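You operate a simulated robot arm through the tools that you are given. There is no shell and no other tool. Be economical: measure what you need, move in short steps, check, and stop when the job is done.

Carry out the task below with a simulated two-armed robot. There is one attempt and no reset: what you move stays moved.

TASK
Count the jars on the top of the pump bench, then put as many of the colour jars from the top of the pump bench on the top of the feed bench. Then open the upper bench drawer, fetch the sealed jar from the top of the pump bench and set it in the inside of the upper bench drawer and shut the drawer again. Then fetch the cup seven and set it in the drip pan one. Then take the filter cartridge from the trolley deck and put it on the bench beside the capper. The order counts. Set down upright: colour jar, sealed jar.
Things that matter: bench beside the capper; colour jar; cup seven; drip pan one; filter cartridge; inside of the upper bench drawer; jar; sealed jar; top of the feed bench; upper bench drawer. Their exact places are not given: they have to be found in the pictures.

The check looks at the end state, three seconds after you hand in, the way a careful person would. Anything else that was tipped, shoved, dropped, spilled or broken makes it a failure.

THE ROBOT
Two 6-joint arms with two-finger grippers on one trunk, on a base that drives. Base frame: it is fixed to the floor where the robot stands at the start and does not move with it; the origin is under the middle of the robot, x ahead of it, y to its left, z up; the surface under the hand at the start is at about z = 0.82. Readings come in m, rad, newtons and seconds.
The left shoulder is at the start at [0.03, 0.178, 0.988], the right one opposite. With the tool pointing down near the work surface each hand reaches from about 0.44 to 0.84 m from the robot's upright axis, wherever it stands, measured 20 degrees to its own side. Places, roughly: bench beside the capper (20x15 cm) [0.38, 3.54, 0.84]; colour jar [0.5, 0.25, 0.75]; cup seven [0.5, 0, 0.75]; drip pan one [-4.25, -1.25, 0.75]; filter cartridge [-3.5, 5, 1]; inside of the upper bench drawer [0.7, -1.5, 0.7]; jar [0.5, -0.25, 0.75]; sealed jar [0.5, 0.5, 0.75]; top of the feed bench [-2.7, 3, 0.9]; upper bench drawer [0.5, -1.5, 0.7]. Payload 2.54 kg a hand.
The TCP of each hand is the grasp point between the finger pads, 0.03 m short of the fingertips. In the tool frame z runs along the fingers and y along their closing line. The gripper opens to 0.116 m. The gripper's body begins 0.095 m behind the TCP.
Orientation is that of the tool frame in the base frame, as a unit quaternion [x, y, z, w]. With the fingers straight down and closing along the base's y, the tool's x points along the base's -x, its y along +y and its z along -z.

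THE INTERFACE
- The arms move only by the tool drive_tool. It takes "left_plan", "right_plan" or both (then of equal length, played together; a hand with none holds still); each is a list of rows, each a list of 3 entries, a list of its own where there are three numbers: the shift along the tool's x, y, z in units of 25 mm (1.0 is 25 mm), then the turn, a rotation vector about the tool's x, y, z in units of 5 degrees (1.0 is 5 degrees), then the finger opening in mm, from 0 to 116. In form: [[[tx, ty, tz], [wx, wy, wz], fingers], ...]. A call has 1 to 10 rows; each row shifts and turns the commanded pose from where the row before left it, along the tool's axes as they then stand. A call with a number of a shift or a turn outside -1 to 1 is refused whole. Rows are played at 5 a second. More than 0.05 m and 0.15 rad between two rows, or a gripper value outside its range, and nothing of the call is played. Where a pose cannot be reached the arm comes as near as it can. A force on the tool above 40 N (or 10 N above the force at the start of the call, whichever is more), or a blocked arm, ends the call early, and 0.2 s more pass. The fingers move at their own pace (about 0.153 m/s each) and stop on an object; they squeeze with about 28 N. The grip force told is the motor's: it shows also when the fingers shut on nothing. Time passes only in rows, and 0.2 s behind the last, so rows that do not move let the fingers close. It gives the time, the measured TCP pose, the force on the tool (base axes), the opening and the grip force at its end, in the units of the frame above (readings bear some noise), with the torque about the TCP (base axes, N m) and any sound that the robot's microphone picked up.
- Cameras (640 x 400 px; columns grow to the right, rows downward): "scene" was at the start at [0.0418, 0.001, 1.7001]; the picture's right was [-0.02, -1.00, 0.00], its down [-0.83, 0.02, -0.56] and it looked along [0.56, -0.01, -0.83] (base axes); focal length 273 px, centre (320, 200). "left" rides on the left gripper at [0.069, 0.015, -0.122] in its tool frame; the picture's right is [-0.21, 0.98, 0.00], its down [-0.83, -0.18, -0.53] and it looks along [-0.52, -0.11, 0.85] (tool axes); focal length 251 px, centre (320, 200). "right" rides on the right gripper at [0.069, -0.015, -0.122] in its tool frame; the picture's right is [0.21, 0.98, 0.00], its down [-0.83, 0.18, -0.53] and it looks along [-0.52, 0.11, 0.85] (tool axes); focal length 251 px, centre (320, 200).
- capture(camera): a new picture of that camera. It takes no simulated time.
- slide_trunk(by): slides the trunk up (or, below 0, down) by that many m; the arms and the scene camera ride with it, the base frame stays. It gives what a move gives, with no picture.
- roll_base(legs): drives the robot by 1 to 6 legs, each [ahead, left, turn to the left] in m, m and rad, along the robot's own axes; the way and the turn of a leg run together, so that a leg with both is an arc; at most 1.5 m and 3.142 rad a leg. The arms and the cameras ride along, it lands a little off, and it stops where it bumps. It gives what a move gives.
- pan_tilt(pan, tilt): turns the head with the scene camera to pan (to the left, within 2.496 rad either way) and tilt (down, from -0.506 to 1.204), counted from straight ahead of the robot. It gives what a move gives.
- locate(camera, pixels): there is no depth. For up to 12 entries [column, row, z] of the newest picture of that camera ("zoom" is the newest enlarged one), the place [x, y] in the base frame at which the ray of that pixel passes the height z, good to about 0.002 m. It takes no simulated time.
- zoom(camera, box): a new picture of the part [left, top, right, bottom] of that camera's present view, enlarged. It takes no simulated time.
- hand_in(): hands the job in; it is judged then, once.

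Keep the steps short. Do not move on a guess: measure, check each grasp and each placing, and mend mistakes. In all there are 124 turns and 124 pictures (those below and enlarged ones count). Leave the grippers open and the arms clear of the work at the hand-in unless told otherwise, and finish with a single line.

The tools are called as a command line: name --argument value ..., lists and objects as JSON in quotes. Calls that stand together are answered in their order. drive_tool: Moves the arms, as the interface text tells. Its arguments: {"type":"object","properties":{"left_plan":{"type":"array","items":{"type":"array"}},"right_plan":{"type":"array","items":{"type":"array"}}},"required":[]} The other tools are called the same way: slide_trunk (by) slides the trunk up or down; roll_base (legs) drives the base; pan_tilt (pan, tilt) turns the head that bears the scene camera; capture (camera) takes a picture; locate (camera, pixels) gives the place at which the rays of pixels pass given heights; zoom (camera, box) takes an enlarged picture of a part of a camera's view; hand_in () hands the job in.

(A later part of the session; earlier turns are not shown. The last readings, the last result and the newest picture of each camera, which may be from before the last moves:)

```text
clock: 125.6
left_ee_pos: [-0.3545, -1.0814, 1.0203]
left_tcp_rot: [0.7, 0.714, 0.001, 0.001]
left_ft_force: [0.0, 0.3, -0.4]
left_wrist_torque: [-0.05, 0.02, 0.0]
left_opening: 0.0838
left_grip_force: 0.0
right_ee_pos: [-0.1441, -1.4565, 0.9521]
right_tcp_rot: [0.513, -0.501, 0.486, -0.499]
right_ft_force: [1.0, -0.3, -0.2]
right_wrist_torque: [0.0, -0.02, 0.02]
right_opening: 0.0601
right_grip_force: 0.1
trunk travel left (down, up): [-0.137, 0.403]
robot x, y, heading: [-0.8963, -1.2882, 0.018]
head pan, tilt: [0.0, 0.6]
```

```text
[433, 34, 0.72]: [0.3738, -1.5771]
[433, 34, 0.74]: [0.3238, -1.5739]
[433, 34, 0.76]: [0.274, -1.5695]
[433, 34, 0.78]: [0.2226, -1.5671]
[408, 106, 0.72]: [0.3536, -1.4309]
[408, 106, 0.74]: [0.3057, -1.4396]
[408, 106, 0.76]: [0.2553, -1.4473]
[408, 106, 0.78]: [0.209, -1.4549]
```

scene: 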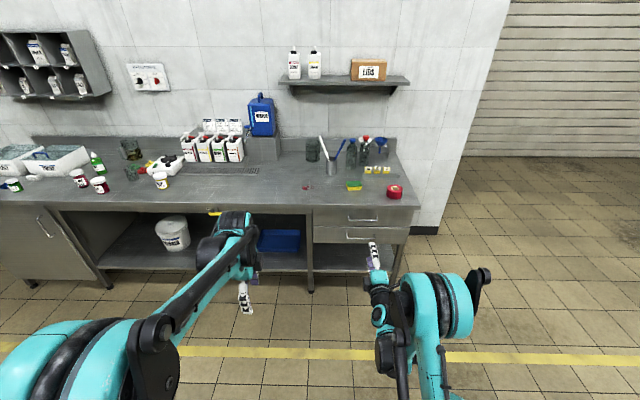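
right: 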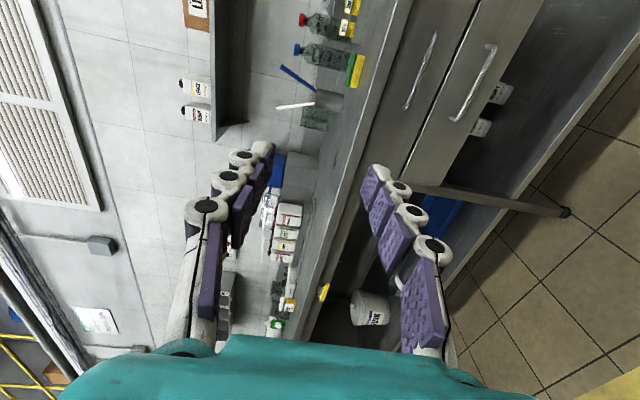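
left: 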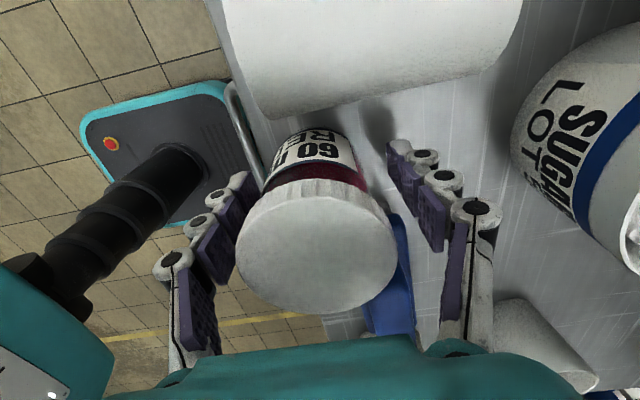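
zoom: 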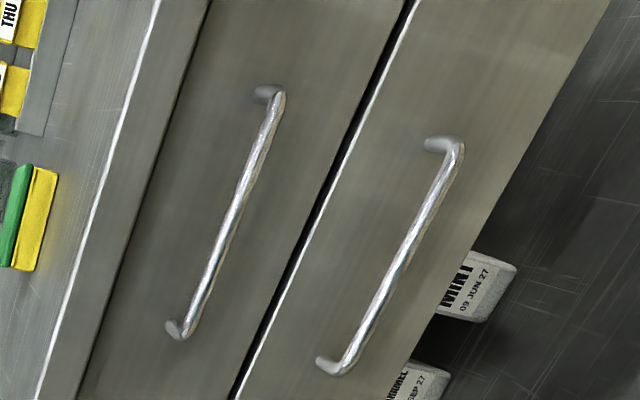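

locate --camera "scene" --pixels '[[349.1, 220.5, 0.7], [349.1, 220.5, 0.72], [349.1, 220.5, 0.74], [377.3, 221, 0.7], [377.3, 221, 0.72], [377.3, 221, 0.74], [340, 208, 0.8], [340, 205, 0.82]]'

locate --camera "right" --pixels '[[437, 32.5, 0.7], [437, 32.5, 0.72], [437, 32.5, 0.74], [406, 109, 0.7], [406, 109, 0.72], [406, 109, 0.74]]'

```text
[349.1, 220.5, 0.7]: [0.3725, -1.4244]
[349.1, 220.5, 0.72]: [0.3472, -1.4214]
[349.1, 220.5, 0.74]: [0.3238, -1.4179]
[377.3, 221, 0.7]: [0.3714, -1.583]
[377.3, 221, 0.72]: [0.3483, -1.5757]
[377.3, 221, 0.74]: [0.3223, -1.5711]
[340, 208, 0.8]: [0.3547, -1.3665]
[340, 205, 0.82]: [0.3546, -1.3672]
```

```text
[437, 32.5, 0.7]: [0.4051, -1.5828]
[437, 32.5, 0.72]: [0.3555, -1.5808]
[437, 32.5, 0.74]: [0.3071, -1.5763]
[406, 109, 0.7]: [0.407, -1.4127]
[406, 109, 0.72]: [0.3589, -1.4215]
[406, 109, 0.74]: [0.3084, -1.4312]
```

The bar is at x≈0.339, z≈0.727, y −1.42…−1.575. First I'll lower the trunk 0.13 m and the right hand 0.095 m, clear of the bench.

slide_trunk --by -0.13

drive_tool --right_plan '[[[0, 0.95, 0], [0, 0, 0], 60], [[0, 0.95, 0], [0, 0, 0], 60], [[0, 0.95, 0], [0, 0, 0], 60], [[0, 0.95, 0], [0, 0, 0], 60]]'

roll_base --legs '[[0.33, -0.035, -0.018]]'

capture --camera "right"

pan_tilt --pan -0.2 --tilt 0.8

capture --camera "scene"

```text
clock: 127.2
left_ee_pos: [-0.3551, -1.0815, 0.8898]
left_tcp_rot: [0.7, 0.715, 0.001, 0.001]
left_ft_force: [-0.3, 0.8, 1.0]
left_wrist_torque: [-0.01, 0.0, -0.04]
left_opening: 0.0841
left_grip_force: 0.0
right_ee_pos: [-0.1437, -1.4558, 0.8233]
right_tcp_rot: [0.514, -0.5, 0.486, -0.499]
right_ft_force: [0.1, -0.4, 0.0]
right_wrist_torque: [0.01, -0.04, 0.01]
right_opening: 0.0599
right_grip_force: 0.1
trunk travel left (down, up): [-0.007, 0.533]
robot x, y, heading: [-0.8938, -1.287, 0.018]
head pan, tilt: [0.0, 0.6]
```

```text
clock: 128.2
left_ee_pos: [-0.3543, -1.0818, 0.8908]
left_tcp_rot: [0.7, 0.714, 0.001, 0.001]
left_ft_force: [0.1, -0.1, 0.4]
left_wrist_torque: [-0.01, 0.02, -0.01]
left_opening: 0.084
left_grip_force: 0.1
right_ee_pos: [-0.1059, -1.4555, 0.745]
right_tcp_rot: [0.514, -0.502, 0.485, -0.499]
right_ft_force: [-0.2, -0.5, 1.0]
right_wrist_torque: [0.01, 0.0, 0.03]
right_opening: 0.06
right_grip_force: 0.0
right hand out of reach, approached as far as the arm can: row 1, 2, 3, 4
trunk travel left (down, up): [-0.007, 0.533]
robot x, y, heading: [-0.8994, -1.2877, 0.022]
head pan, tilt: [0.0, 0.6]
```

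```text
clock: 130.4
left_ee_pos: [-0.0203, -1.1236, 0.89]
left_tcp_rot: [0.707, 0.707, 0.001, 0.001]
left_ft_force: [0.7, 0.4, 0.4]
left_wrist_torque: [0.02, 0.03, -0.03]
left_opening: 0.084
left_grip_force: 0.0
right_ee_pos: [0.2195, -1.5011, 0.7448]
right_tcp_rot: [0.51, -0.506, 0.49, -0.494]
right_ft_force: [0.5, 0.0, -0.2]
right_wrist_torque: [-0.01, -0.02, -0.03]
right_opening: 0.06
right_grip_force: 0.1
trunk travel left (down, up): [-0.007, 0.533]
robot x, y, heading: [-0.5676, -1.3158, -0.002]
head pan, tilt: [0.0, 0.6]
```

```text
53 pictures are left
```

right: 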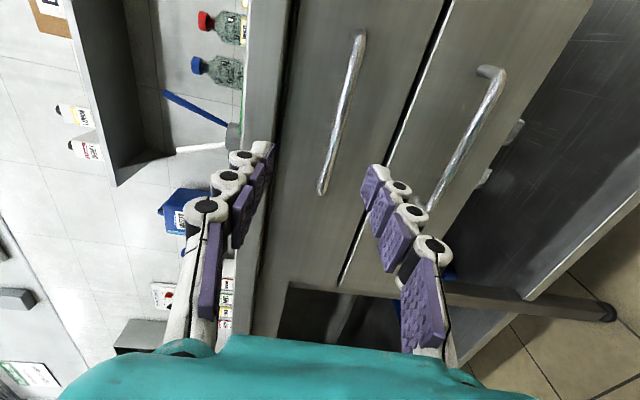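

```text
clock: 131.1
left_ee_pos: [-0.0208, -1.1238, 0.8898]
left_tcp_rot: [0.707, 0.707, 0.001, 0.001]
left_ft_force: [0.2, 0.3, 0.9]
left_wrist_torque: [-0.02, 0.02, 0.02]
left_opening: 0.084
left_grip_force: 0.1
right_ee_pos: [0.22, -1.5023, 0.7468]
right_tcp_rot: [0.51, -0.507, 0.49, -0.493]
right_ft_force: [-0.5, -0.4, 0.0]
right_wrist_torque: [0.01, -0.01, 0.0]
right_opening: 0.06
right_grip_force: 0.0
trunk travel left (down, up): [-0.007, 0.533]
robot x, y, heading: [-0.564, -1.3178, -0.004]
head pan, tilt: [-0.201, 0.799]
```

```text
52 pictures are left
```

scene: 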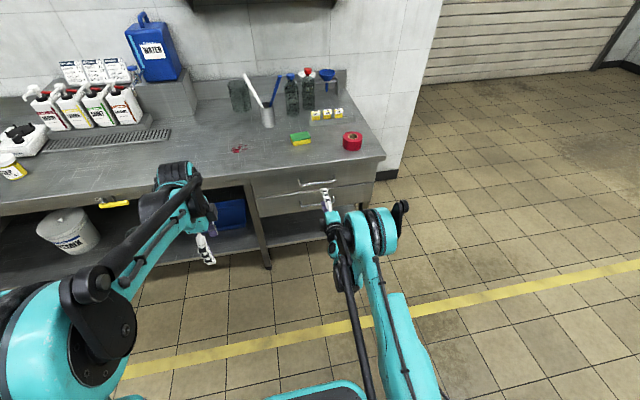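

TCP is now (0.22,−1.502,0.746), bar ahead about 2 cm lower. I'll extend the hand 5 cm forward and read the pose.

drive_tool --right_plan '[[[0, 0, 1], [0, 0, 0], 60], [[0, 0, 1], [0, 0, 0], 60]]'

capture --camera "right"

```text
clock: 131.7
left_ee_pos: [-0.0203, -1.1233, 0.8902]
left_tcp_rot: [0.707, 0.707, 0.001, 0.001]
left_ft_force: [-1.1, -0.4, -0.7]
left_wrist_torque: [0.01, -0.02, 0.01]
left_opening: 0.0839
left_grip_force: 0.1
right_ee_pos: [0.2713, -1.5027, 0.742]
right_tcp_rot: [0.509, -0.507, 0.491, -0.493]
right_ft_force: [-0.7, 0.6, 1.0]
right_wrist_torque: [-0.03, 0.01, -0.02]
right_opening: 0.0598
right_grip_force: 0.0
trunk travel left (down, up): [-0.007, 0.533]
robot x, y, heading: [-0.561, -1.3167, -0.003]
head pan, tilt: [-0.201, 0.799]
```

```text
51 pictures are left
```

right: 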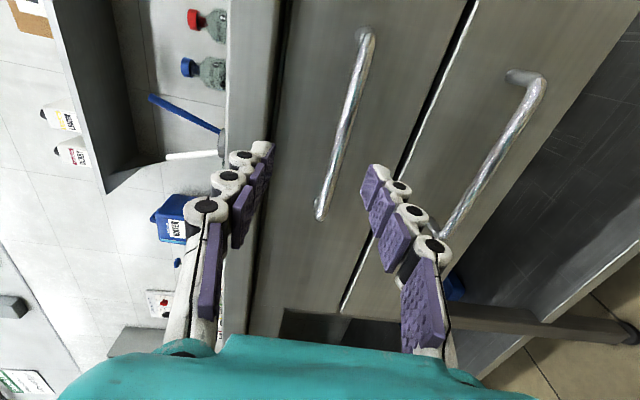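

locate --camera "right" --pixels '[[345, 120, 0.72], [345, 120, 0.73], [345, 120, 0.735], [345, 120, 0.74], [367, 38, 0.73], [320, 213, 0.73], [320, 213, 0.735]]'

```text
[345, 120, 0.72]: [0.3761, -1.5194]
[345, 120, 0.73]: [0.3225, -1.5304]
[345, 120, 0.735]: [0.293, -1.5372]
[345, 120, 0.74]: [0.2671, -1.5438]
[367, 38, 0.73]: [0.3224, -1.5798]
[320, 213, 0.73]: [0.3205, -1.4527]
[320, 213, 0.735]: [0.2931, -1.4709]
```

The bar's at z≈0.727. I'll lower the hand 15 mm and move forward 55 mm so the bar lies between the pads.

drive_tool --right_plan '[[[0, 0.6, 0], [0, 0, 0], 60], [[0, 0, 0.8], [0, 0, 0], 60], [[0, 0, 0.8], [0, 0, 0], 60], [[0, 0, 0.6], [0, 0, 0], 60]]'

capture --camera "right"

```text
clock: 132.7
left_ee_pos: [-0.0192, -1.123, 0.8901]
left_tcp_rot: [0.707, 0.707, 0.001, 0.001]
left_ft_force: [0.2, 0.6, 0.4]
left_wrist_torque: [0.01, 0.02, 0.03]
left_opening: 0.084
left_grip_force: 0.0
right_ee_pos: [0.3243, -1.5016, 0.7256]
right_tcp_rot: [0.51, -0.506, 0.49, -0.494]
right_ft_force: [-0.3, 0.7, -0.2]
right_wrist_torque: [-0.03, -0.02, 0.02]
right_opening: 0.0599
right_grip_force: 0.1
trunk travel left (down, up): [-0.007, 0.533]
robot x, y, heading: [-0.5644, -1.3189, 0.002]
head pan, tilt: [-0.201, 0.799]
```

```text
50 pictures are left
```

right: 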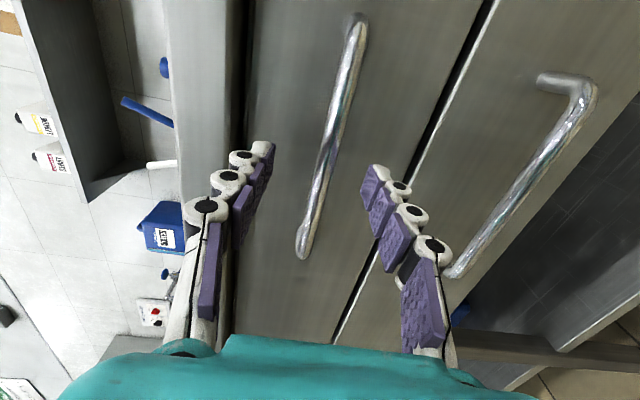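

The bar passes midway between the pads. I'll close on it.

drive_tool --right_plan '[[[0, 0, 0], [0, 0, 0], 20], [[0, 0, 0], [0, 0, 0], 0], [[0, 0, 0], [0, 0, 0], 0]]'

capture --camera "right"

```text
clock: 133.5
left_ee_pos: [-0.0191, -1.124, 0.8883]
left_tcp_rot: [0.707, 0.708, 0.002, 0.001]
left_ft_force: [0.1, 0.8, 0.1]
left_wrist_torque: [0.01, -0.01, -0.05]
left_opening: 0.0842
left_grip_force: 0.1
right_ee_pos: [0.324, -1.5022, 0.7233]
right_tcp_rot: [0.511, -0.507, 0.489, -0.492]
right_ft_force: [-8.2, -0.8, -19.5]
right_wrist_torque: [-0.12, 0.59, 0.42]
right_opening: 0.0113
right_grip_force: 38.6
trunk travel left (down, up): [-0.007, 0.533]
robot x, y, heading: [-0.5631, -1.3215, -0.001]
head pan, tilt: [-0.201, 0.799]
```

```text
49 pictures are left
```

right: 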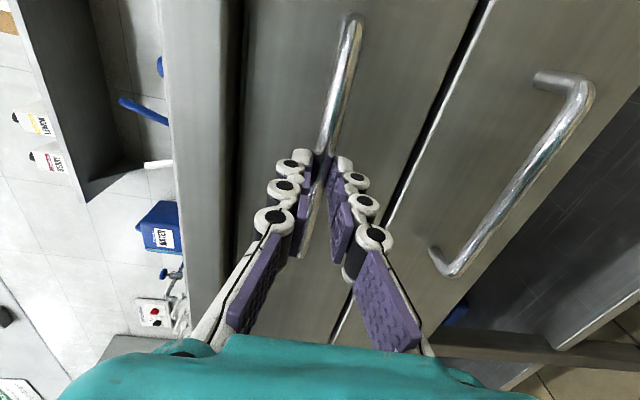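

The handle is held (11 mm bar). I'll pull the drawer by backing the base 0.28 m.

roll_base --legs '[[-0.28, 0, 0]]'

capture --camera "scene"

```text
clock: 135.5
left_ee_pos: [-0.2954, -1.124, 0.8889]
left_tcp_rot: [0.708, 0.706, 0.001, 0.001]
left_ft_force: [0.4, -0.7, -0.3]
left_wrist_torque: [-0.02, -0.01, 0.01]
left_opening: 0.0838
left_grip_force: 0.0
right_ee_pos: [0.0466, -1.5015, 0.7218]
right_tcp_rot: [0.511, -0.508, 0.489, -0.492]
right_ft_force: [0.3, 23.2, -19.5]
right_wrist_torque: [0.34, 0.47, 1.01]
right_opening: 0.0113
right_grip_force: 38.5
trunk travel left (down, up): [-0.007, 0.533]
robot x, y, heading: [-0.8433, -1.3176, -0.0]
head pan, tilt: [-0.201, 0.799]
```

```text
48 pictures are left
```

scene: 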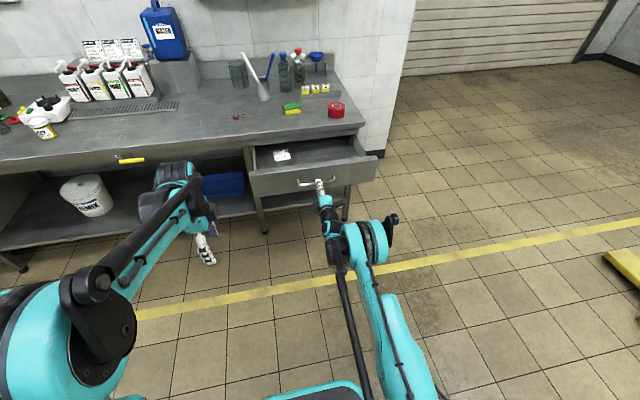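

The drawer is open about 28 cm. I'll release the handle and back off straight.

drive_tool --right_plan '[[[0, 0, 0], [0, 0, 0], 40], [[0, 0, 0], [0, 0, 0], 60], [[0, 0, 0], [0, 0, 0], 60]]'

roll_base --legs '[[-0.3, 0, 0]]'

drive_tool --left_plan '[[[0, 0, 0], [0, 0, -1], 84], [[0, 0, 0], [0, 0, -1], 84], [[0, 0, 0], [0, 0, -1], 84], [[0, 0, 0], [0, 0, -1], 84], [[0, 0, 0], [0, 0, -1], 84], [[0, 0, 0], [0, 0, -1], 84], [[0, 0, 0], [0, 0, -1], 84], [[0, 0, 0], [0, 0, -1], 84], [[0, 0, 0], [0, 0, -1], 84]]' --right_plan '[[[0, 0, 0], [-1, 0, 0], 60], [[0, 0, 0], [-1, 0, 0], 60], [[0, 0, 0], [-1, 0, 0], 60], [[0, 0, 0], [-1, 0, 0], 60], [[0, 0, 0], [-1, 0, 0], 60], [[0, 0, 0], [-1, 0, 0], 60], [[0, 0, 0], [-1, 0, 0], 60], [[0, 0, 0], [-1, 0, 0], 60], [[0, 0, 0], [-1, 0, 0], 60]]'

drive_tool --left_plan '[[[0, 0, 0], [0, 0, -1], 84], [[0, 0, 0], [0, 0, -1], 84], [[0, 0, 0], [0, 0, -1], 84], [[0, 0, 0], [0, 0, -1], 84], [[0, 0, 0], [0, 0, -1], 84], [[0, 0, 0], [0, 0, -1], 84], [[0, 0, 0], [0, 0, -1], 84], [[0, 0, 0], [0, 0, -1], 84], [[0, 0, 0], [0, 0, -1], 84]]' --right_plan '[[[0, 0, 0], [-1, 0, 0], 60], [[0, 0, 0], [-1, 0, 0], 60], [[0, 0, 0], [-1, 0, 0], 60], [[0, 0, 0], [-1, 0, 0], 60], [[0, 0, 0], [-1, 0, 0], 60], [[0, 0, 0], [-1, 0, 0], 60], [[0, 0, 0], [-1, 0, 0], 60], [[0, 0, 0], [-1, 0, 0], 60], [[0, 0, 0], [-1, 0, 0], 60]]'

capture --camera "scene"

```text
clock: 136.3
left_ee_pos: [-0.2971, -1.1245, 0.8907]
left_tcp_rot: [0.708, 0.706, 0.002, 0.002]
left_ft_force: [-0.1, -0.6, 0.0]
left_wrist_torque: [0.01, -0.02, 0.01]
left_opening: 0.0838
left_grip_force: 0.0
right_ee_pos: [0.0452, -1.5038, 0.7245]
right_tcp_rot: [0.51, -0.507, 0.489, -0.493]
right_ft_force: [-0.1, 0.4, -0.5]
right_wrist_torque: [0.03, 0.03, 0.01]
right_opening: 0.06
right_grip_force: 0.1
trunk travel left (down, up): [-0.007, 0.533]
robot x, y, heading: [-0.8409, -1.3203, -0.003]
head pan, tilt: [-0.201, 0.799]
```

```text
clock: 138.3
left_ee_pos: [-0.5936, -1.1216, 0.8909]
left_tcp_rot: [0.706, 0.708, 0.001, 0.002]
left_ft_force: [-0.7, 0.4, 0.9]
left_wrist_torque: [0.02, 0.02, 0.01]
left_opening: 0.0843
left_grip_force: 0.0
right_ee_pos: [-0.2487, -1.4978, 0.7253]
right_tcp_rot: [0.512, -0.507, 0.488, -0.493]
right_ft_force: [0.0, 0.8, 0.2]
right_wrist_torque: [-0.02, 0.03, 0.01]
right_opening: 0.0599
right_grip_force: 0.1
trunk travel left (down, up): [-0.007, 0.533]
robot x, y, heading: [-1.1364, -1.3184, 0.005]
head pan, tilt: [-0.201, 0.799]
```

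```text
clock: 140.3
left_ee_pos: [-0.5942, -1.1218, 0.8882]
left_tcp_rot: [0.381, 0.924, 0.0, 0.002]
left_ft_force: [0.6, 0.1, 1.0]
left_wrist_torque: [0.0, 0.01, 0.0]
left_opening: 0.084
left_grip_force: 0.0
right_ee_pos: [-0.248, -1.4969, 0.7235]
right_tcp_rot: [0.662, -0.655, 0.257, -0.259]
right_ft_force: [0.4, 0.2, -0.8]
right_wrist_torque: [0.01, 0.0, -0.02]
right_opening: 0.0599
right_grip_force: 0.1
trunk travel left (down, up): [-0.007, 0.533]
robot x, y, heading: [-1.1385, -1.318, -0.006]
head pan, tilt: [-0.201, 0.799]
```

```text
clock: 142.3
left_ee_pos: [-0.5937, -1.1216, 0.89]
left_tcp_rot: [-0.002, 1.0, 0.0, 0.002]
left_ft_force: [0.2, -1.0, 0.2]
left_wrist_torque: [-0.02, 0.06, 0.0]
left_opening: 0.0841
left_grip_force: 0.1
right_ee_pos: [-0.3396, -1.4983, 0.7311]
right_tcp_rot: [0.71, -0.704, -0.013, 0.013]
right_ft_force: [-0.3, -0.9, -0.1]
right_wrist_torque: [0.01, -0.04, 0.03]
right_opening: 0.0601
right_grip_force: 0.1
right hand out of reach, approached as far as the arm can: row 5, 6, 7, 8, 9
trunk travel left (down, up): [-0.007, 0.533]
robot x, y, heading: [-1.1357, -1.3184, 0.006]
head pan, tilt: [-0.201, 0.799]
```

```text
47 pictures are left
```

scene: 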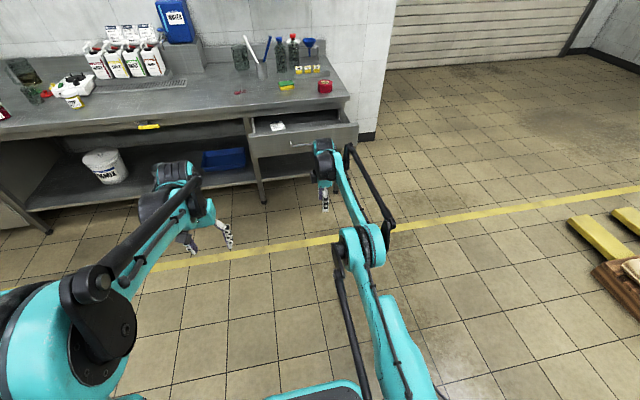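

The drawer stays open. I'll raise the trunk, retract the right hand, and drive to stand before the MINT jar.

slide_trunk --by 0.3

drive_tool --left_plan '[[[0, 0, 0], [0, 0, 0], 100], [[0, 0, 0], [0, 0, 0], 100], [[0, 0, 0], [0, 0, 0], 100], [[0, 0, 0], [0, 0, 0], 100], [[0, 0, 0], [0, 0, 0], 100], [[0, 0, 0], [0, 0, 0], 100], [[0, 0, 0], [0, 0, 0], 100], [[0, 0, 0], [0, 0, 0], 100]]' --right_plan '[[[0, 1, 0], [0, 0, 0], 100], [[0, 1, 0], [0, 0, 0], 100], [[0, 1, 0], [0, 0, 0], 100], [[0, 1, 0], [0, 0, 0], 100], [[0, 1, 0], [0, 0, 0], 100], [[0, 1, 0], [0, 0, 0], 100], [[0, 1, 0], [0, 0, 0], 100], [[0, 1, 0], [0, 0, 0], 100]]'

roll_base --legs '[[0.2, 0.8, 0], [0.2, 0.787, 0], [0.5, 0, 0]]'

pan_tilt --pan 0.2 --tilt 0.8

capture --camera "scene"

capture --camera "left"

```text
clock: 145.3
left_ee_pos: [-0.5935, -1.1207, 1.1897]
left_tcp_rot: [-0.001, 1.0, 0.0, 0.002]
left_ft_force: [0.2, 0.3, -0.6]
left_wrist_torque: [-0.01, 0.01, 0.06]
left_opening: 0.0842
left_grip_force: 0.1
right_ee_pos: [-0.3393, -1.4984, 1.0312]
right_tcp_rot: [0.71, -0.704, -0.013, 0.012]
right_ft_force: [0.9, 0.6, 0.0]
right_wrist_torque: [0.0, -0.01, 0.0]
right_opening: 0.06
right_grip_force: 0.1
trunk travel left (down, up): [-0.307, 0.233]
robot x, y, heading: [-1.1367, -1.3157, -0.003]
head pan, tilt: [-0.201, 0.799]
```

```text
clock: 147.1
left_ee_pos: [-0.5943, -1.1223, 1.1901]
left_tcp_rot: [0.0, 1.0, 0.0, 0.002]
left_ft_force: [0.1, 0.0, 0.8]
left_wrist_torque: [0.02, 0.0, 0.03]
left_opening: 0.1
left_grip_force: 0.0
right_ee_pos: [-0.5413, -1.4996, 1.0394]
right_tcp_rot: [0.711, -0.703, -0.011, 0.012]
right_ft_force: [-0.2, -0.3, 0.1]
right_wrist_torque: [0.02, 0.01, -0.02]
right_opening: 0.0999
right_grip_force: 0.0
trunk travel left (down, up): [-0.307, 0.233]
robot x, y, heading: [-1.1359, -1.316, 0.003]
head pan, tilt: [-0.201, 0.799]
```

```text
clock: 158.0
left_ee_pos: [0.2783, 0.5014, 1.1899]
left_tcp_rot: [-0.02, 1.0, 0.0, 0.001]
left_ft_force: [0.6, -0.6, -0.3]
left_wrist_torque: [0.02, 0.03, 0.0]
left_opening: 0.0999
left_grip_force: 0.0
right_ee_pos: [0.3471, 0.1261, 1.039]
right_tcp_rot: [0.725, -0.689, -0.012, 0.013]
right_ft_force: [0.8, 0.3, -0.5]
right_wrist_torque: [-0.03, 0.01, 0.03]
right_opening: 0.1
right_grip_force: 0.1
trunk travel left (down, up): [-0.307, 0.233]
robot x, y, heading: [-0.259, 0.2826, 0.043]
head pan, tilt: [-0.201, 0.799]
```

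```text
clock: 158.8
left_ee_pos: [0.277, 0.5016, 1.1898]
left_tcp_rot: [-0.021, 1.0, 0.0, 0.001]
left_ft_force: [0.1, -1.0, -0.4]
left_wrist_torque: [0.02, 0.02, -0.01]
left_opening: 0.1002
left_grip_force: 0.1
right_ee_pos: [0.3469, 0.1263, 1.0395]
right_tcp_rot: [0.724, -0.689, -0.012, 0.012]
right_ft_force: [-0.6, -0.3, 0.3]
right_wrist_torque: [-0.02, 0.02, 0.01]
right_opening: 0.1
right_grip_force: 0.1
trunk travel left (down, up): [-0.307, 0.233]
robot x, y, heading: [-0.2599, 0.284, 0.042]
head pan, tilt: [0.201, 0.799]
```

```text
46 pictures are left
```

scene: 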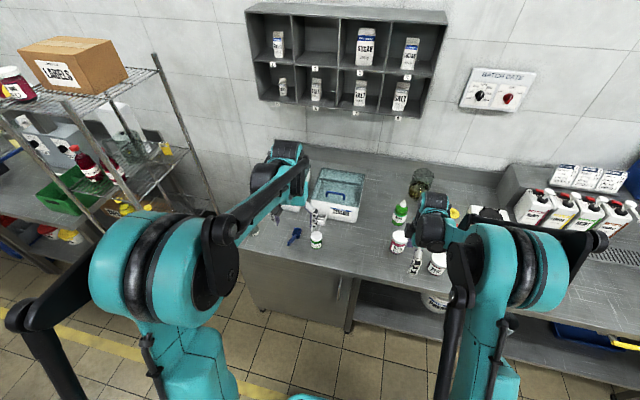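

```text
45 pictures are left
```

left: 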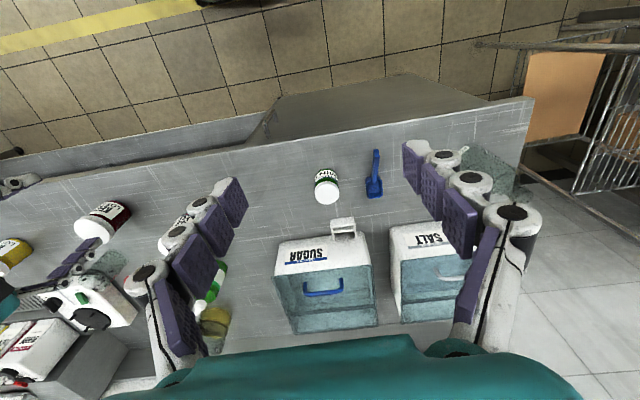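

MINT lid at left (326,193). Measuring it, and peeking at the rack jar's label.

locate --camera "left" --pixels '[[326, 193, 0.88], [326, 193, 0.9], [341, 226, 0.85]]'

zoom --camera "scene" --box '[0, 60, 80, 120]'

zoom --camera "scene" --box '[280, 200, 360, 260]'

```text
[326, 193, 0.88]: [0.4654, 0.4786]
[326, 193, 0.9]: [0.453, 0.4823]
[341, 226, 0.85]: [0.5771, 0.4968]
```

```text
6.67 times, centred on (40, 90) of scene
```

zoom: 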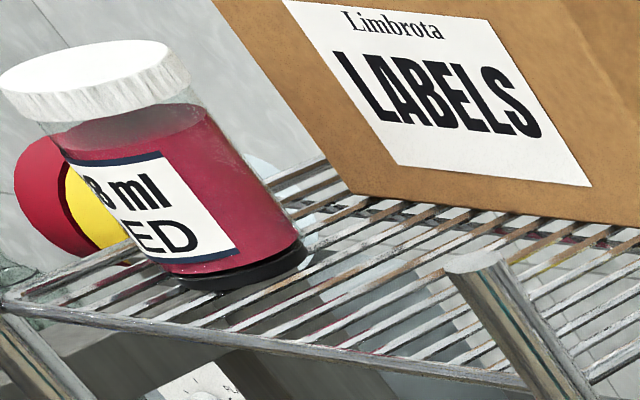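

```text
6.67 times, centred on (320, 230) of scene
```

zoom: 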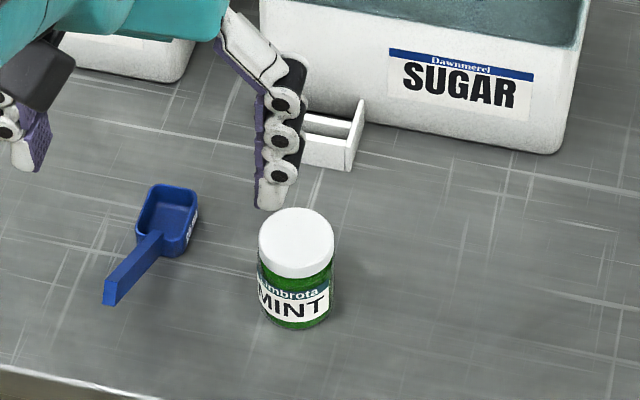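

The rack jar is a RED colour jar, off this bench. MINT jar stands at about (0.46,0.48). I'll advance so the left hand comes over it.

roll_base --legs '[[0.175, 0, -0.04]]'

capture --camera "left"

```text
clock: 160.3
left_ee_pos: [0.4597, 0.483, 1.1895]
left_tcp_rot: [-0.001, 1.0, 0.0, 0.001]
left_ft_force: [0.2, -0.1, -0.2]
left_wrist_torque: [0.02, 0.06, -0.01]
left_opening: 0.1005
left_grip_force: 0.0
right_ee_pos: [0.5139, 0.1058, 1.0378]
right_tcp_rot: [0.711, -0.703, -0.012, 0.012]
right_ft_force: [0.9, -0.8, -0.7]
right_wrist_torque: [-0.02, 0.03, 0.0]
right_opening: 0.1003
right_grip_force: 0.0
trunk travel left (down, up): [-0.307, 0.233]
robot x, y, heading: [-0.0903, 0.2884, 0.006]
head pan, tilt: [0.201, 0.799]
```

```text
42 pictures are left
```

left: 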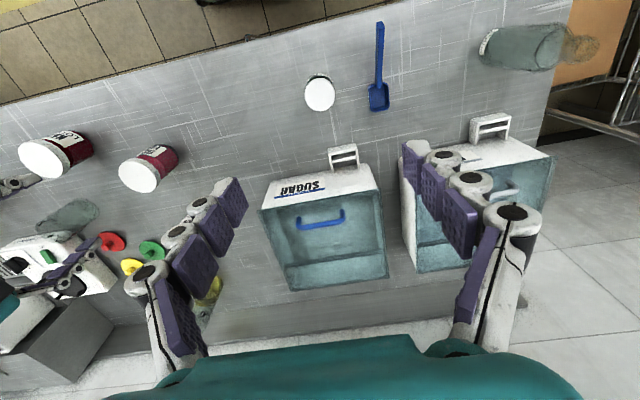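

locate --camera "left" --pixels '[[320, 93, 0.88], [320, 93, 0.9], [379, 108, 0.83], [344, 165, 0.85]]'

```text
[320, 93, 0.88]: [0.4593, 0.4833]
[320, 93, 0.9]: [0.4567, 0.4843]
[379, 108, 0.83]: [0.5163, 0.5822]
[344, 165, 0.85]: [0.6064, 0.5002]
```

Aligned within 2 mm. Lowering to z≈0.862 in two calls.

drive_tool --left_plan '[[[0, 0, 1], [0, 0, 0], 86], [[0, 0, 1], [0, 0, 0], 86], [[0, 0, 1], [0, 0, 0], 86], [[0, 0, 1], [0, 0, 0], 86], [[0, 0, 1], [0, 0, 0], 86], [[0, 0, 1], [0, 0, 0], 86], [[0, 0, 1], [0, 0, 0], 86], [[0, 0, 1], [0, 0, 0], 86], [[0, 0, 1], [0, 0, 0], 86], [[0, 0, 1], [0, 0, 0], 86]]'

drive_tool --left_plan '[[[0, 0, 1], [0, 0, 0], 86], [[0, 0, 1], [0, 0, 0], 86], [[0, 0, 1], [0, 0, 0], 86]]'

capture --camera "left"

```text
clock: 162.5
left_ee_pos: [0.4606, 0.4841, 0.9383]
left_tcp_rot: [-0.001, 1.0, 0.0, 0.001]
left_ft_force: [0.7, 0.1, -1.2]
left_wrist_torque: [-0.03, 0.03, -0.01]
left_opening: 0.0859
left_grip_force: 0.0
right_ee_pos: [0.5132, 0.1057, 1.0392]
right_tcp_rot: [0.711, -0.703, -0.012, 0.012]
right_ft_force: [0.5, 0.6, -0.4]
right_wrist_torque: [-0.01, 0.02, -0.01]
right_opening: 0.1004
right_grip_force: 0.1
trunk travel left (down, up): [-0.307, 0.233]
robot x, y, heading: [-0.0865, 0.286, 0.003]
head pan, tilt: [0.201, 0.799]
```

```text
clock: 163.3
left_ee_pos: [0.4614, 0.4845, 0.8625]
left_tcp_rot: [-0.001, 1.0, 0.001, 0.002]
left_ft_force: [0.8, 0.2, 0.0]
left_wrist_torque: [-0.03, -0.02, 0.03]
left_opening: 0.0859
left_grip_force: 0.1
right_ee_pos: [0.5144, 0.1046, 1.0383]
right_tcp_rot: [0.711, -0.703, -0.012, 0.012]
right_ft_force: [0.0, 0.4, -0.4]
right_wrist_torque: [-0.01, 0.03, 0.0]
right_opening: 0.1
right_grip_force: 0.0
trunk travel left (down, up): [-0.307, 0.233]
robot x, y, heading: [-0.0907, 0.2835, 0.001]
head pan, tilt: [0.201, 0.799]
```

```text
41 pictures are left
```

left: 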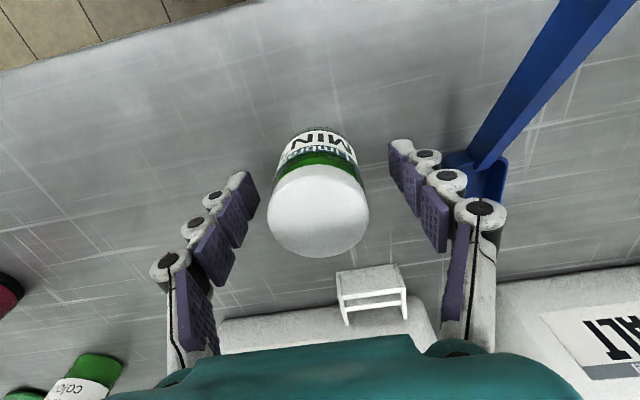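

The MINT jar is between the pads, scoop clear. Closing and lifting.

drive_tool --left_plan '[[[0, 0, 0], [0, 0, 0], 50], [[0, 0, 0], [0, 0, 0], 25], [[0, 0, 0], [0, 0, 0], 25], [[0, 0, -0.6], [0, 0, 0], 25], [[0, 0, -1], [0, 0, 0], 25], [[0, 0, -1], [0, 0, 0], 25], [[0, 0, -1], [0, 0, 0], 25], [[0, 0, -1], [0, 0, 0], 25], [[0, 0, -1], [0, 0, 0], 25], [[0, 0, -1], [0, 0, 0], 25]]'

capture --camera "left"

```text
clock: 165.5
left_ee_pos: [0.458, 0.4825, 1.0303]
left_tcp_rot: [-0.001, 1.0, 0.0, 0.002]
left_ft_force: [-0.3, -0.3, -2.4]
left_wrist_torque: [0.0, -0.04, -0.01]
left_opening: 0.049
left_grip_force: 27.8
right_ee_pos: [0.5128, 0.1065, 1.038]
right_tcp_rot: [0.712, -0.702, -0.012, 0.012]
right_ft_force: [-0.2, 0.1, -0.2]
right_wrist_torque: [0.03, 0.0, -0.01]
right_opening: 0.1001
right_grip_force: 0.1
trunk travel left (down, up): [-0.307, 0.233]
robot x, y, heading: [-0.0854, 0.2883, 0.002]
head pan, tilt: [0.201, 0.799]
```

```text
40 pictures are left
```

left: 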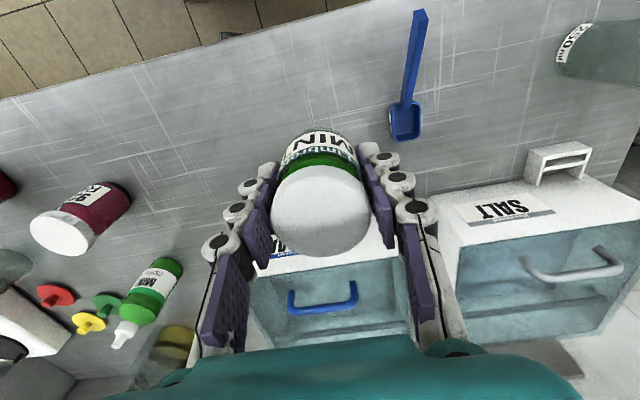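

Held (49 mm). I'll back off and drive sideways to the drawer, stopping short to look into it.

roll_base --legs '[[-0.66, 0, 0], [0, -0.97, 0], [0, -0.97, 0]]'

pan_tilt --pan 0.1 --tilt 0.8

capture --camera "scene"

```text
clock: 178.4
left_ee_pos: [-0.1728, -1.446, 1.0302]
left_tcp_rot: [-0.009, 1.0, 0.0, 0.002]
left_ft_force: [-0.2, -0.9, -2.2]
left_wrist_torque: [0.01, 0.01, 0.01]
left_opening: 0.0488
left_grip_force: 27.9
right_ee_pos: [-0.1122, -1.8219, 1.0378]
right_tcp_rot: [0.718, -0.696, -0.012, 0.013]
right_ft_force: [-0.4, -0.2, -0.3]
right_wrist_torque: [0.01, -0.01, 0.02]
right_opening: 0.0999
right_grip_force: 0.0
trunk travel left (down, up): [-0.307, 0.233]
robot x, y, heading: [-0.7113, -1.6507, 0.017]
head pan, tilt: [0.201, 0.799]
```

```text
clock: 179.1
left_ee_pos: [-0.1727, -1.4459, 1.0285]
left_tcp_rot: [-0.01, 1.0, 0.0, 0.002]
left_ft_force: [0.4, -0.4, -1.7]
left_wrist_torque: [-0.01, -0.03, 0.01]
left_opening: 0.049
left_grip_force: 28.0
right_ee_pos: [-0.1113, -1.8221, 1.0391]
right_tcp_rot: [0.717, -0.697, -0.012, 0.012]
right_ft_force: [-0.2, 0.0, -0.3]
right_wrist_torque: [-0.01, -0.01, 0.01]
right_opening: 0.1
right_grip_force: 0.1
trunk travel left (down, up): [-0.307, 0.233]
robot x, y, heading: [-0.7117, -1.6529, 0.017]
head pan, tilt: [0.099, 0.799]
```

```text
39 pictures are left
```

scene: 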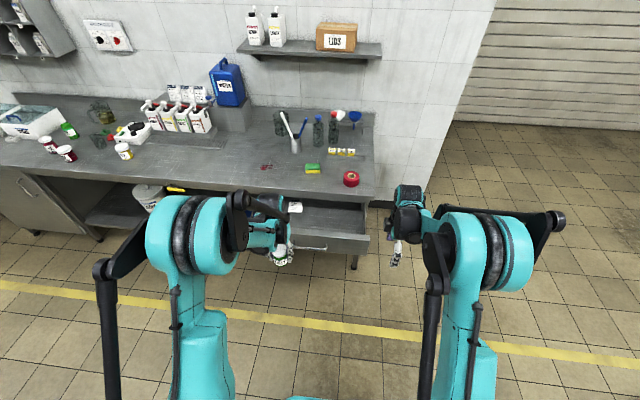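

zoom --camera "scene" --box '[230, 180, 400, 286]'

locate --camera "scene" --pixels '[[369, 237, 0.78], [369, 237, 0.76], [365, 207, 0.76], [295, 207, 0.7], [340, 220, 0.68], [360, 232, 0.7]]'

```text
3.76 times, centred on (315, 233) of scene
```

zoom: 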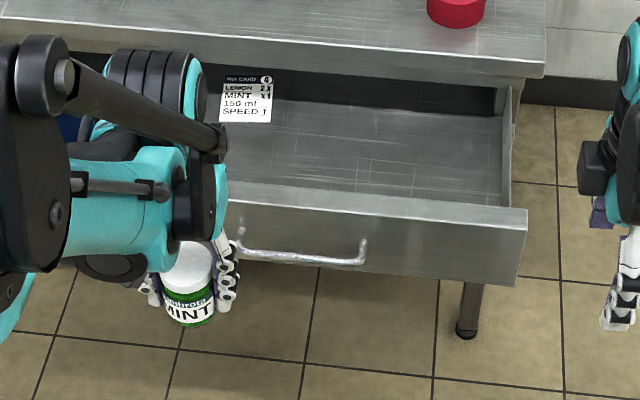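

```text
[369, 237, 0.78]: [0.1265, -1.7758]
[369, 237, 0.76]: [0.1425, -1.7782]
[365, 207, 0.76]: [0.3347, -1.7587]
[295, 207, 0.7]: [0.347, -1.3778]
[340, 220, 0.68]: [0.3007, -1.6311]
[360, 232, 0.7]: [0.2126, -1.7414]
```

The drawer is free except for a mix card at its back left. I'll bring the jar over the spot (0.225,−1.60), at height 1.03.

roll_base --legs '[[0.395, -0.147, -0.017]]'

pan_tilt --pan 0.0 --tilt 1.0

capture --camera "scene"

capture --camera "left"

```text
clock: 181.7
left_ee_pos: [0.228, -1.6001, 1.0305]
left_tcp_rot: [0.0, 1.0, 0.001, 0.002]
left_ft_force: [-0.4, 0.2, -1.0]
left_wrist_torque: [0.01, 0.06, 0.03]
left_opening: 0.0486
left_grip_force: 27.7
right_ee_pos: [0.2825, -1.9761, 1.0383]
right_tcp_rot: [0.711, -0.703, -0.013, 0.013]
right_ft_force: [-0.5, 0.2, 0.0]
right_wrist_torque: [0.03, 0.05, 0.02]
right_opening: 0.1
right_grip_force: 0.0
trunk travel left (down, up): [-0.307, 0.233]
robot x, y, heading: [-0.3204, -1.7932, -0.001]
head pan, tilt: [0.099, 0.799]
```

```text
clock: 182.4
left_ee_pos: [0.2285, -1.5998, 1.0306]
left_tcp_rot: [-0.001, 1.0, 0.0, 0.002]
left_ft_force: [0.3, 0.7, -1.9]
left_wrist_torque: [-0.01, -0.01, 0.01]
left_opening: 0.0486
left_grip_force: 28.6
right_ee_pos: [0.2811, -1.9762, 1.0378]
right_tcp_rot: [0.711, -0.703, -0.012, 0.012]
right_ft_force: [0.0, -0.4, 0.0]
right_wrist_torque: [0.02, -0.02, 0.01]
right_opening: 0.1
right_grip_force: 0.2
trunk travel left (down, up): [-0.307, 0.233]
robot x, y, heading: [-0.317, -1.7927, 0.002]
head pan, tilt: [0.0, 1.0]
```

```text
37 pictures are left
```

scene: 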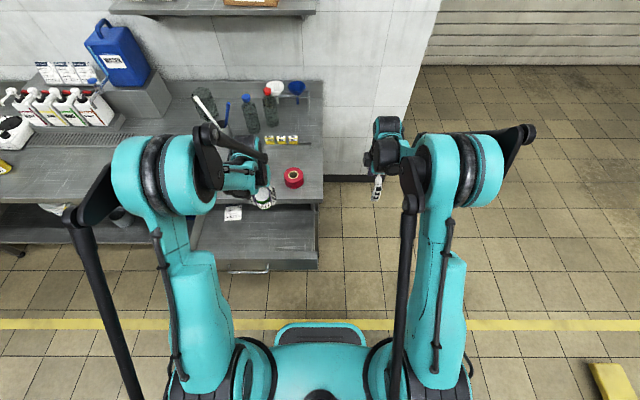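

```text
36 pictures are left
```

left: 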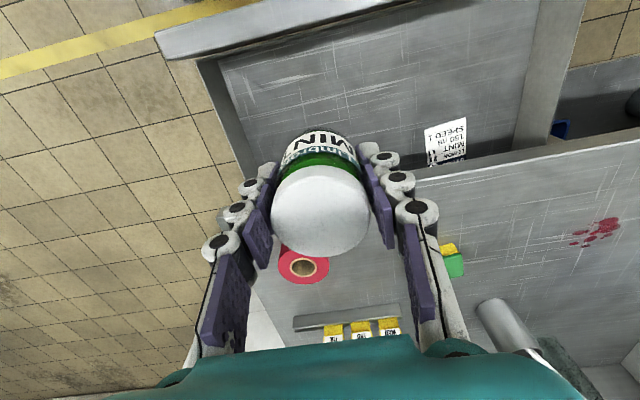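

I'll measure drawer walls and bench edge in this left picture relative to the TCP.

locate --camera "left" --pixels '[[222, 60, 0.76], [258, 160, 0.76], [420, 178, 0.82], [505, 160, 0.82], [400, 25, 0.76], [400, 35, 0.67], [428, 165, 0.68], [300, 70, 0.67]]'

```text
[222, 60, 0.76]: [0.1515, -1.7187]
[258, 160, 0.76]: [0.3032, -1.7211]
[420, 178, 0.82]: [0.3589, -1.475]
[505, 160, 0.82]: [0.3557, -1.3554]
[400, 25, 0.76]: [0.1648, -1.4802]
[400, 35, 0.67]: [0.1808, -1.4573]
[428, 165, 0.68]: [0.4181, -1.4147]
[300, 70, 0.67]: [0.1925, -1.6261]
```

The spot is clear: drawer interior x 0.16–0.357, y up to −1.72. Lowering 0.25 m, then slowly to contact.

drive_tool --left_plan '[[[0, 0, 1], [0, 0, 0], 25], [[0, 0, 1], [0, 0, 0], 25], [[0, 0, 1], [0, 0, 0], 25], [[0, 0, 1], [0, 0, 0], 25], [[0, 0, 1], [0, 0, 0], 25], [[0, 0, 1], [0, 0, 0], 25], [[0, 0, 1], [0, 0, 0], 25], [[0, 0, 1], [0, 0, 0], 25], [[0, 0, 1], [0, 0, 0], 25], [[0, 0, 1], [0, 0, 0], 25]]'

drive_tool --left_plan '[[[0, 0, 0.5], [0, 0, 0], 25], [[0, 0, 0.5], [0, 0, 0], 25], [[0, 0, 0.5], [0, 0, 0], 25], [[0, 0, 0.3], [0, 0, 0], 25]]'

capture --camera "left"

```text
clock: 184.6
left_ee_pos: [0.2315, -1.5981, 0.7801]
left_tcp_rot: [0.0, 1.0, 0.0, 0.0]
left_ft_force: [0.5, -0.9, -3.7]
left_wrist_torque: [0.0, 0.04, 0.04]
left_opening: 0.0484
left_grip_force: 27.8
left hand out of reach, approached as far as the arm can: row 10
right_ee_pos: [0.2818, -1.9763, 1.0376]
right_tcp_rot: [0.711, -0.703, -0.012, 0.013]
right_ft_force: [0.3, 0.5, 0.2]
right_wrist_torque: [0.03, 0.03, -0.02]
right_opening: 0.1002
right_grip_force: 0.1
trunk travel left (down, up): [-0.307, 0.233]
robot x, y, heading: [-0.3204, -1.7932, -0.005]
head pan, tilt: [0.0, 1.0]
```

```text
clock: 185.6
left_ee_pos: [0.2387, -1.5995, 0.7354]
left_tcp_rot: [-0.001, 1.0, 0.0, 0.0]
left_ft_force: [0.8, -0.2, -1.8]
left_wrist_torque: [0.01, -0.01, -0.01]
left_opening: 0.0487
left_grip_force: 28.1
left hand out of reach, approached as far as the arm can: row 2, 4
right_ee_pos: [0.281, -1.9771, 1.0386]
right_tcp_rot: [0.711, -0.703, -0.012, 0.012]
right_ft_force: [0.3, 0.1, -0.6]
right_wrist_torque: [0.01, 0.01, -0.02]
right_opening: 0.1
right_grip_force: 0.0
trunk travel left (down, up): [-0.307, 0.233]
robot x, y, heading: [-0.3164, -1.7915, 0.005]
head pan, tilt: [0.0, 1.0]
```

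```text
35 pictures are left
```

left: 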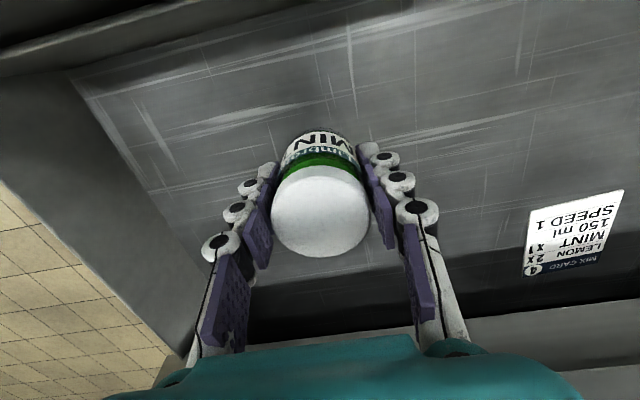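

The arm is near its folding limit; I'll lower with the trunk instead, in small steps.

slide_trunk --by -0.02

```text
clock: 186.3
left_ee_pos: [0.2379, -1.5974, 0.7156]
left_tcp_rot: [0.0, 1.0, 0.0, 0.001]
left_ft_force: [0.4, 0.6, -0.9]
left_wrist_torque: [-0.01, -0.01, -0.02]
left_opening: 0.0488
left_grip_force: 27.6
right_ee_pos: [0.2807, -1.9767, 1.0187]
right_tcp_rot: [0.711, -0.703, -0.012, 0.012]
right_ft_force: [0.0, -0.5, -0.4]
right_wrist_torque: [0.0, -0.03, -0.03]
right_opening: 0.0998
right_grip_force: 0.0
trunk travel left (down, up): [-0.287, 0.253]
robot x, y, heading: [-0.3198, -1.7957, -0.0]
head pan, tilt: [0.0, 1.0]
```

slide_trunk --by -0.01

slide_trunk --by -0.006

capture --camera "left"

```text
clock: 186.8
left_ee_pos: [0.2387, -1.5983, 0.7063]
left_tcp_rot: [0.0, 1.0, 0.0, 0.0]
left_ft_force: [-0.3, 0.0, -2.7]
left_wrist_torque: [0.03, 0.02, 0.06]
left_opening: 0.0489
left_grip_force: 27.9
right_ee_pos: [0.2809, -1.9767, 1.0078]
right_tcp_rot: [0.711, -0.703, -0.013, 0.013]
right_ft_force: [0.3, -0.6, 0.3]
right_wrist_torque: [0.0, 0.0, 0.04]
right_opening: 0.0999
right_grip_force: 0.0
trunk travel left (down, up): [-0.277, 0.263]
robot x, y, heading: [-0.3168, -1.797, -0.003]
head pan, tilt: [0.0, 1.0]
```

```text
clock: 187.4
left_ee_pos: [0.2367, -1.5975, 0.7019]
left_tcp_rot: [0.0, 1.0, 0.0, 0.0]
left_ft_force: [-1.4, -0.4, 23.7]
left_wrist_torque: [0.01, -0.04, 0.09]
left_opening: 0.0486
left_grip_force: 27.7
right_ee_pos: [0.281, -1.9756, 1.0036]
right_tcp_rot: [0.711, -0.703, -0.012, 0.012]
right_ft_force: [0.0, 0.4, -0.2]
right_wrist_torque: [-0.02, 0.01, 0.02]
right_opening: 0.1001
right_grip_force: 0.0
trunk travel left (down, up): [-0.271, 0.269]
robot x, y, heading: [-0.314, -1.7906, 0.002]
head pan, tilt: [0.0, 1.0]
```

```text
34 pictures are left
```

left: 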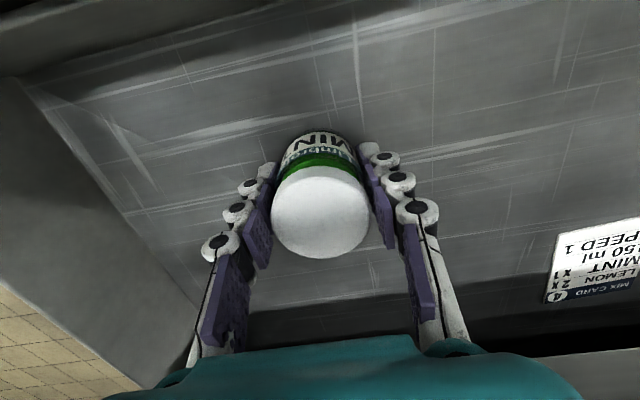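

The jar touches the drawer floor (24 N). Opening the fingers, then raising by trunk.

drive_tool --left_plan '[[[0, 0, 0], [0, 0, 0], 60], [[0, 0, 0], [0, 0, 0], 82], [[0, 0, 0], [0, 0, 0], 82]]'

slide_trunk --by 0.24

capture --camera "left"

```text
clock: 188.2
left_ee_pos: [0.239, -1.5987, 0.6988]
left_tcp_rot: [0.0, 1.0, 0.0, 0.002]
left_ft_force: [-0.6, 0.1, -0.1]
left_wrist_torque: [-0.05, -0.01, 0.02]
left_opening: 0.082
left_grip_force: 0.0
right_ee_pos: [0.281, -1.9758, 1.0029]
right_tcp_rot: [0.711, -0.703, -0.012, 0.012]
right_ft_force: [-0.1, 0.0, 0.1]
right_wrist_torque: [0.03, 0.0, 0.01]
right_opening: 0.0999
right_grip_force: 0.1
trunk travel left (down, up): [-0.271, 0.269]
robot x, y, heading: [-0.3181, -1.7914, -0.002]
head pan, tilt: [0.0, 1.0]
```

```text
clock: 190.7
left_ee_pos: [0.2382, -1.599, 0.9395]
left_tcp_rot: [0.0, 1.0, 0.0, 0.0]
left_ft_force: [-0.6, -0.1, 0.8]
left_wrist_torque: [0.02, 0.01, 0.01]
left_opening: 0.0821
left_grip_force: 0.1
right_ee_pos: [0.2806, -1.9759, 1.242]
right_tcp_rot: [0.711, -0.703, -0.011, 0.013]
right_ft_force: [-0.2, 0.7, 0.1]
right_wrist_torque: [-0.01, -0.04, -0.03]
right_opening: 0.1003
right_grip_force: 0.1
trunk travel left (down, up): [-0.511, 0.029]
robot x, y, heading: [-0.317, -1.7934, -0.002]
head pan, tilt: [0.0, 1.0]
```

```text
33 pictures are left
```

left: 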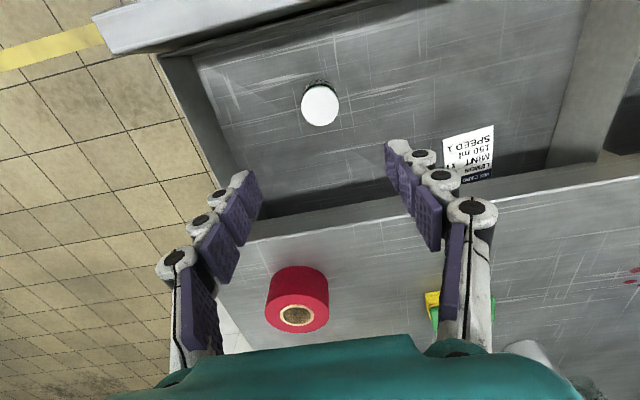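

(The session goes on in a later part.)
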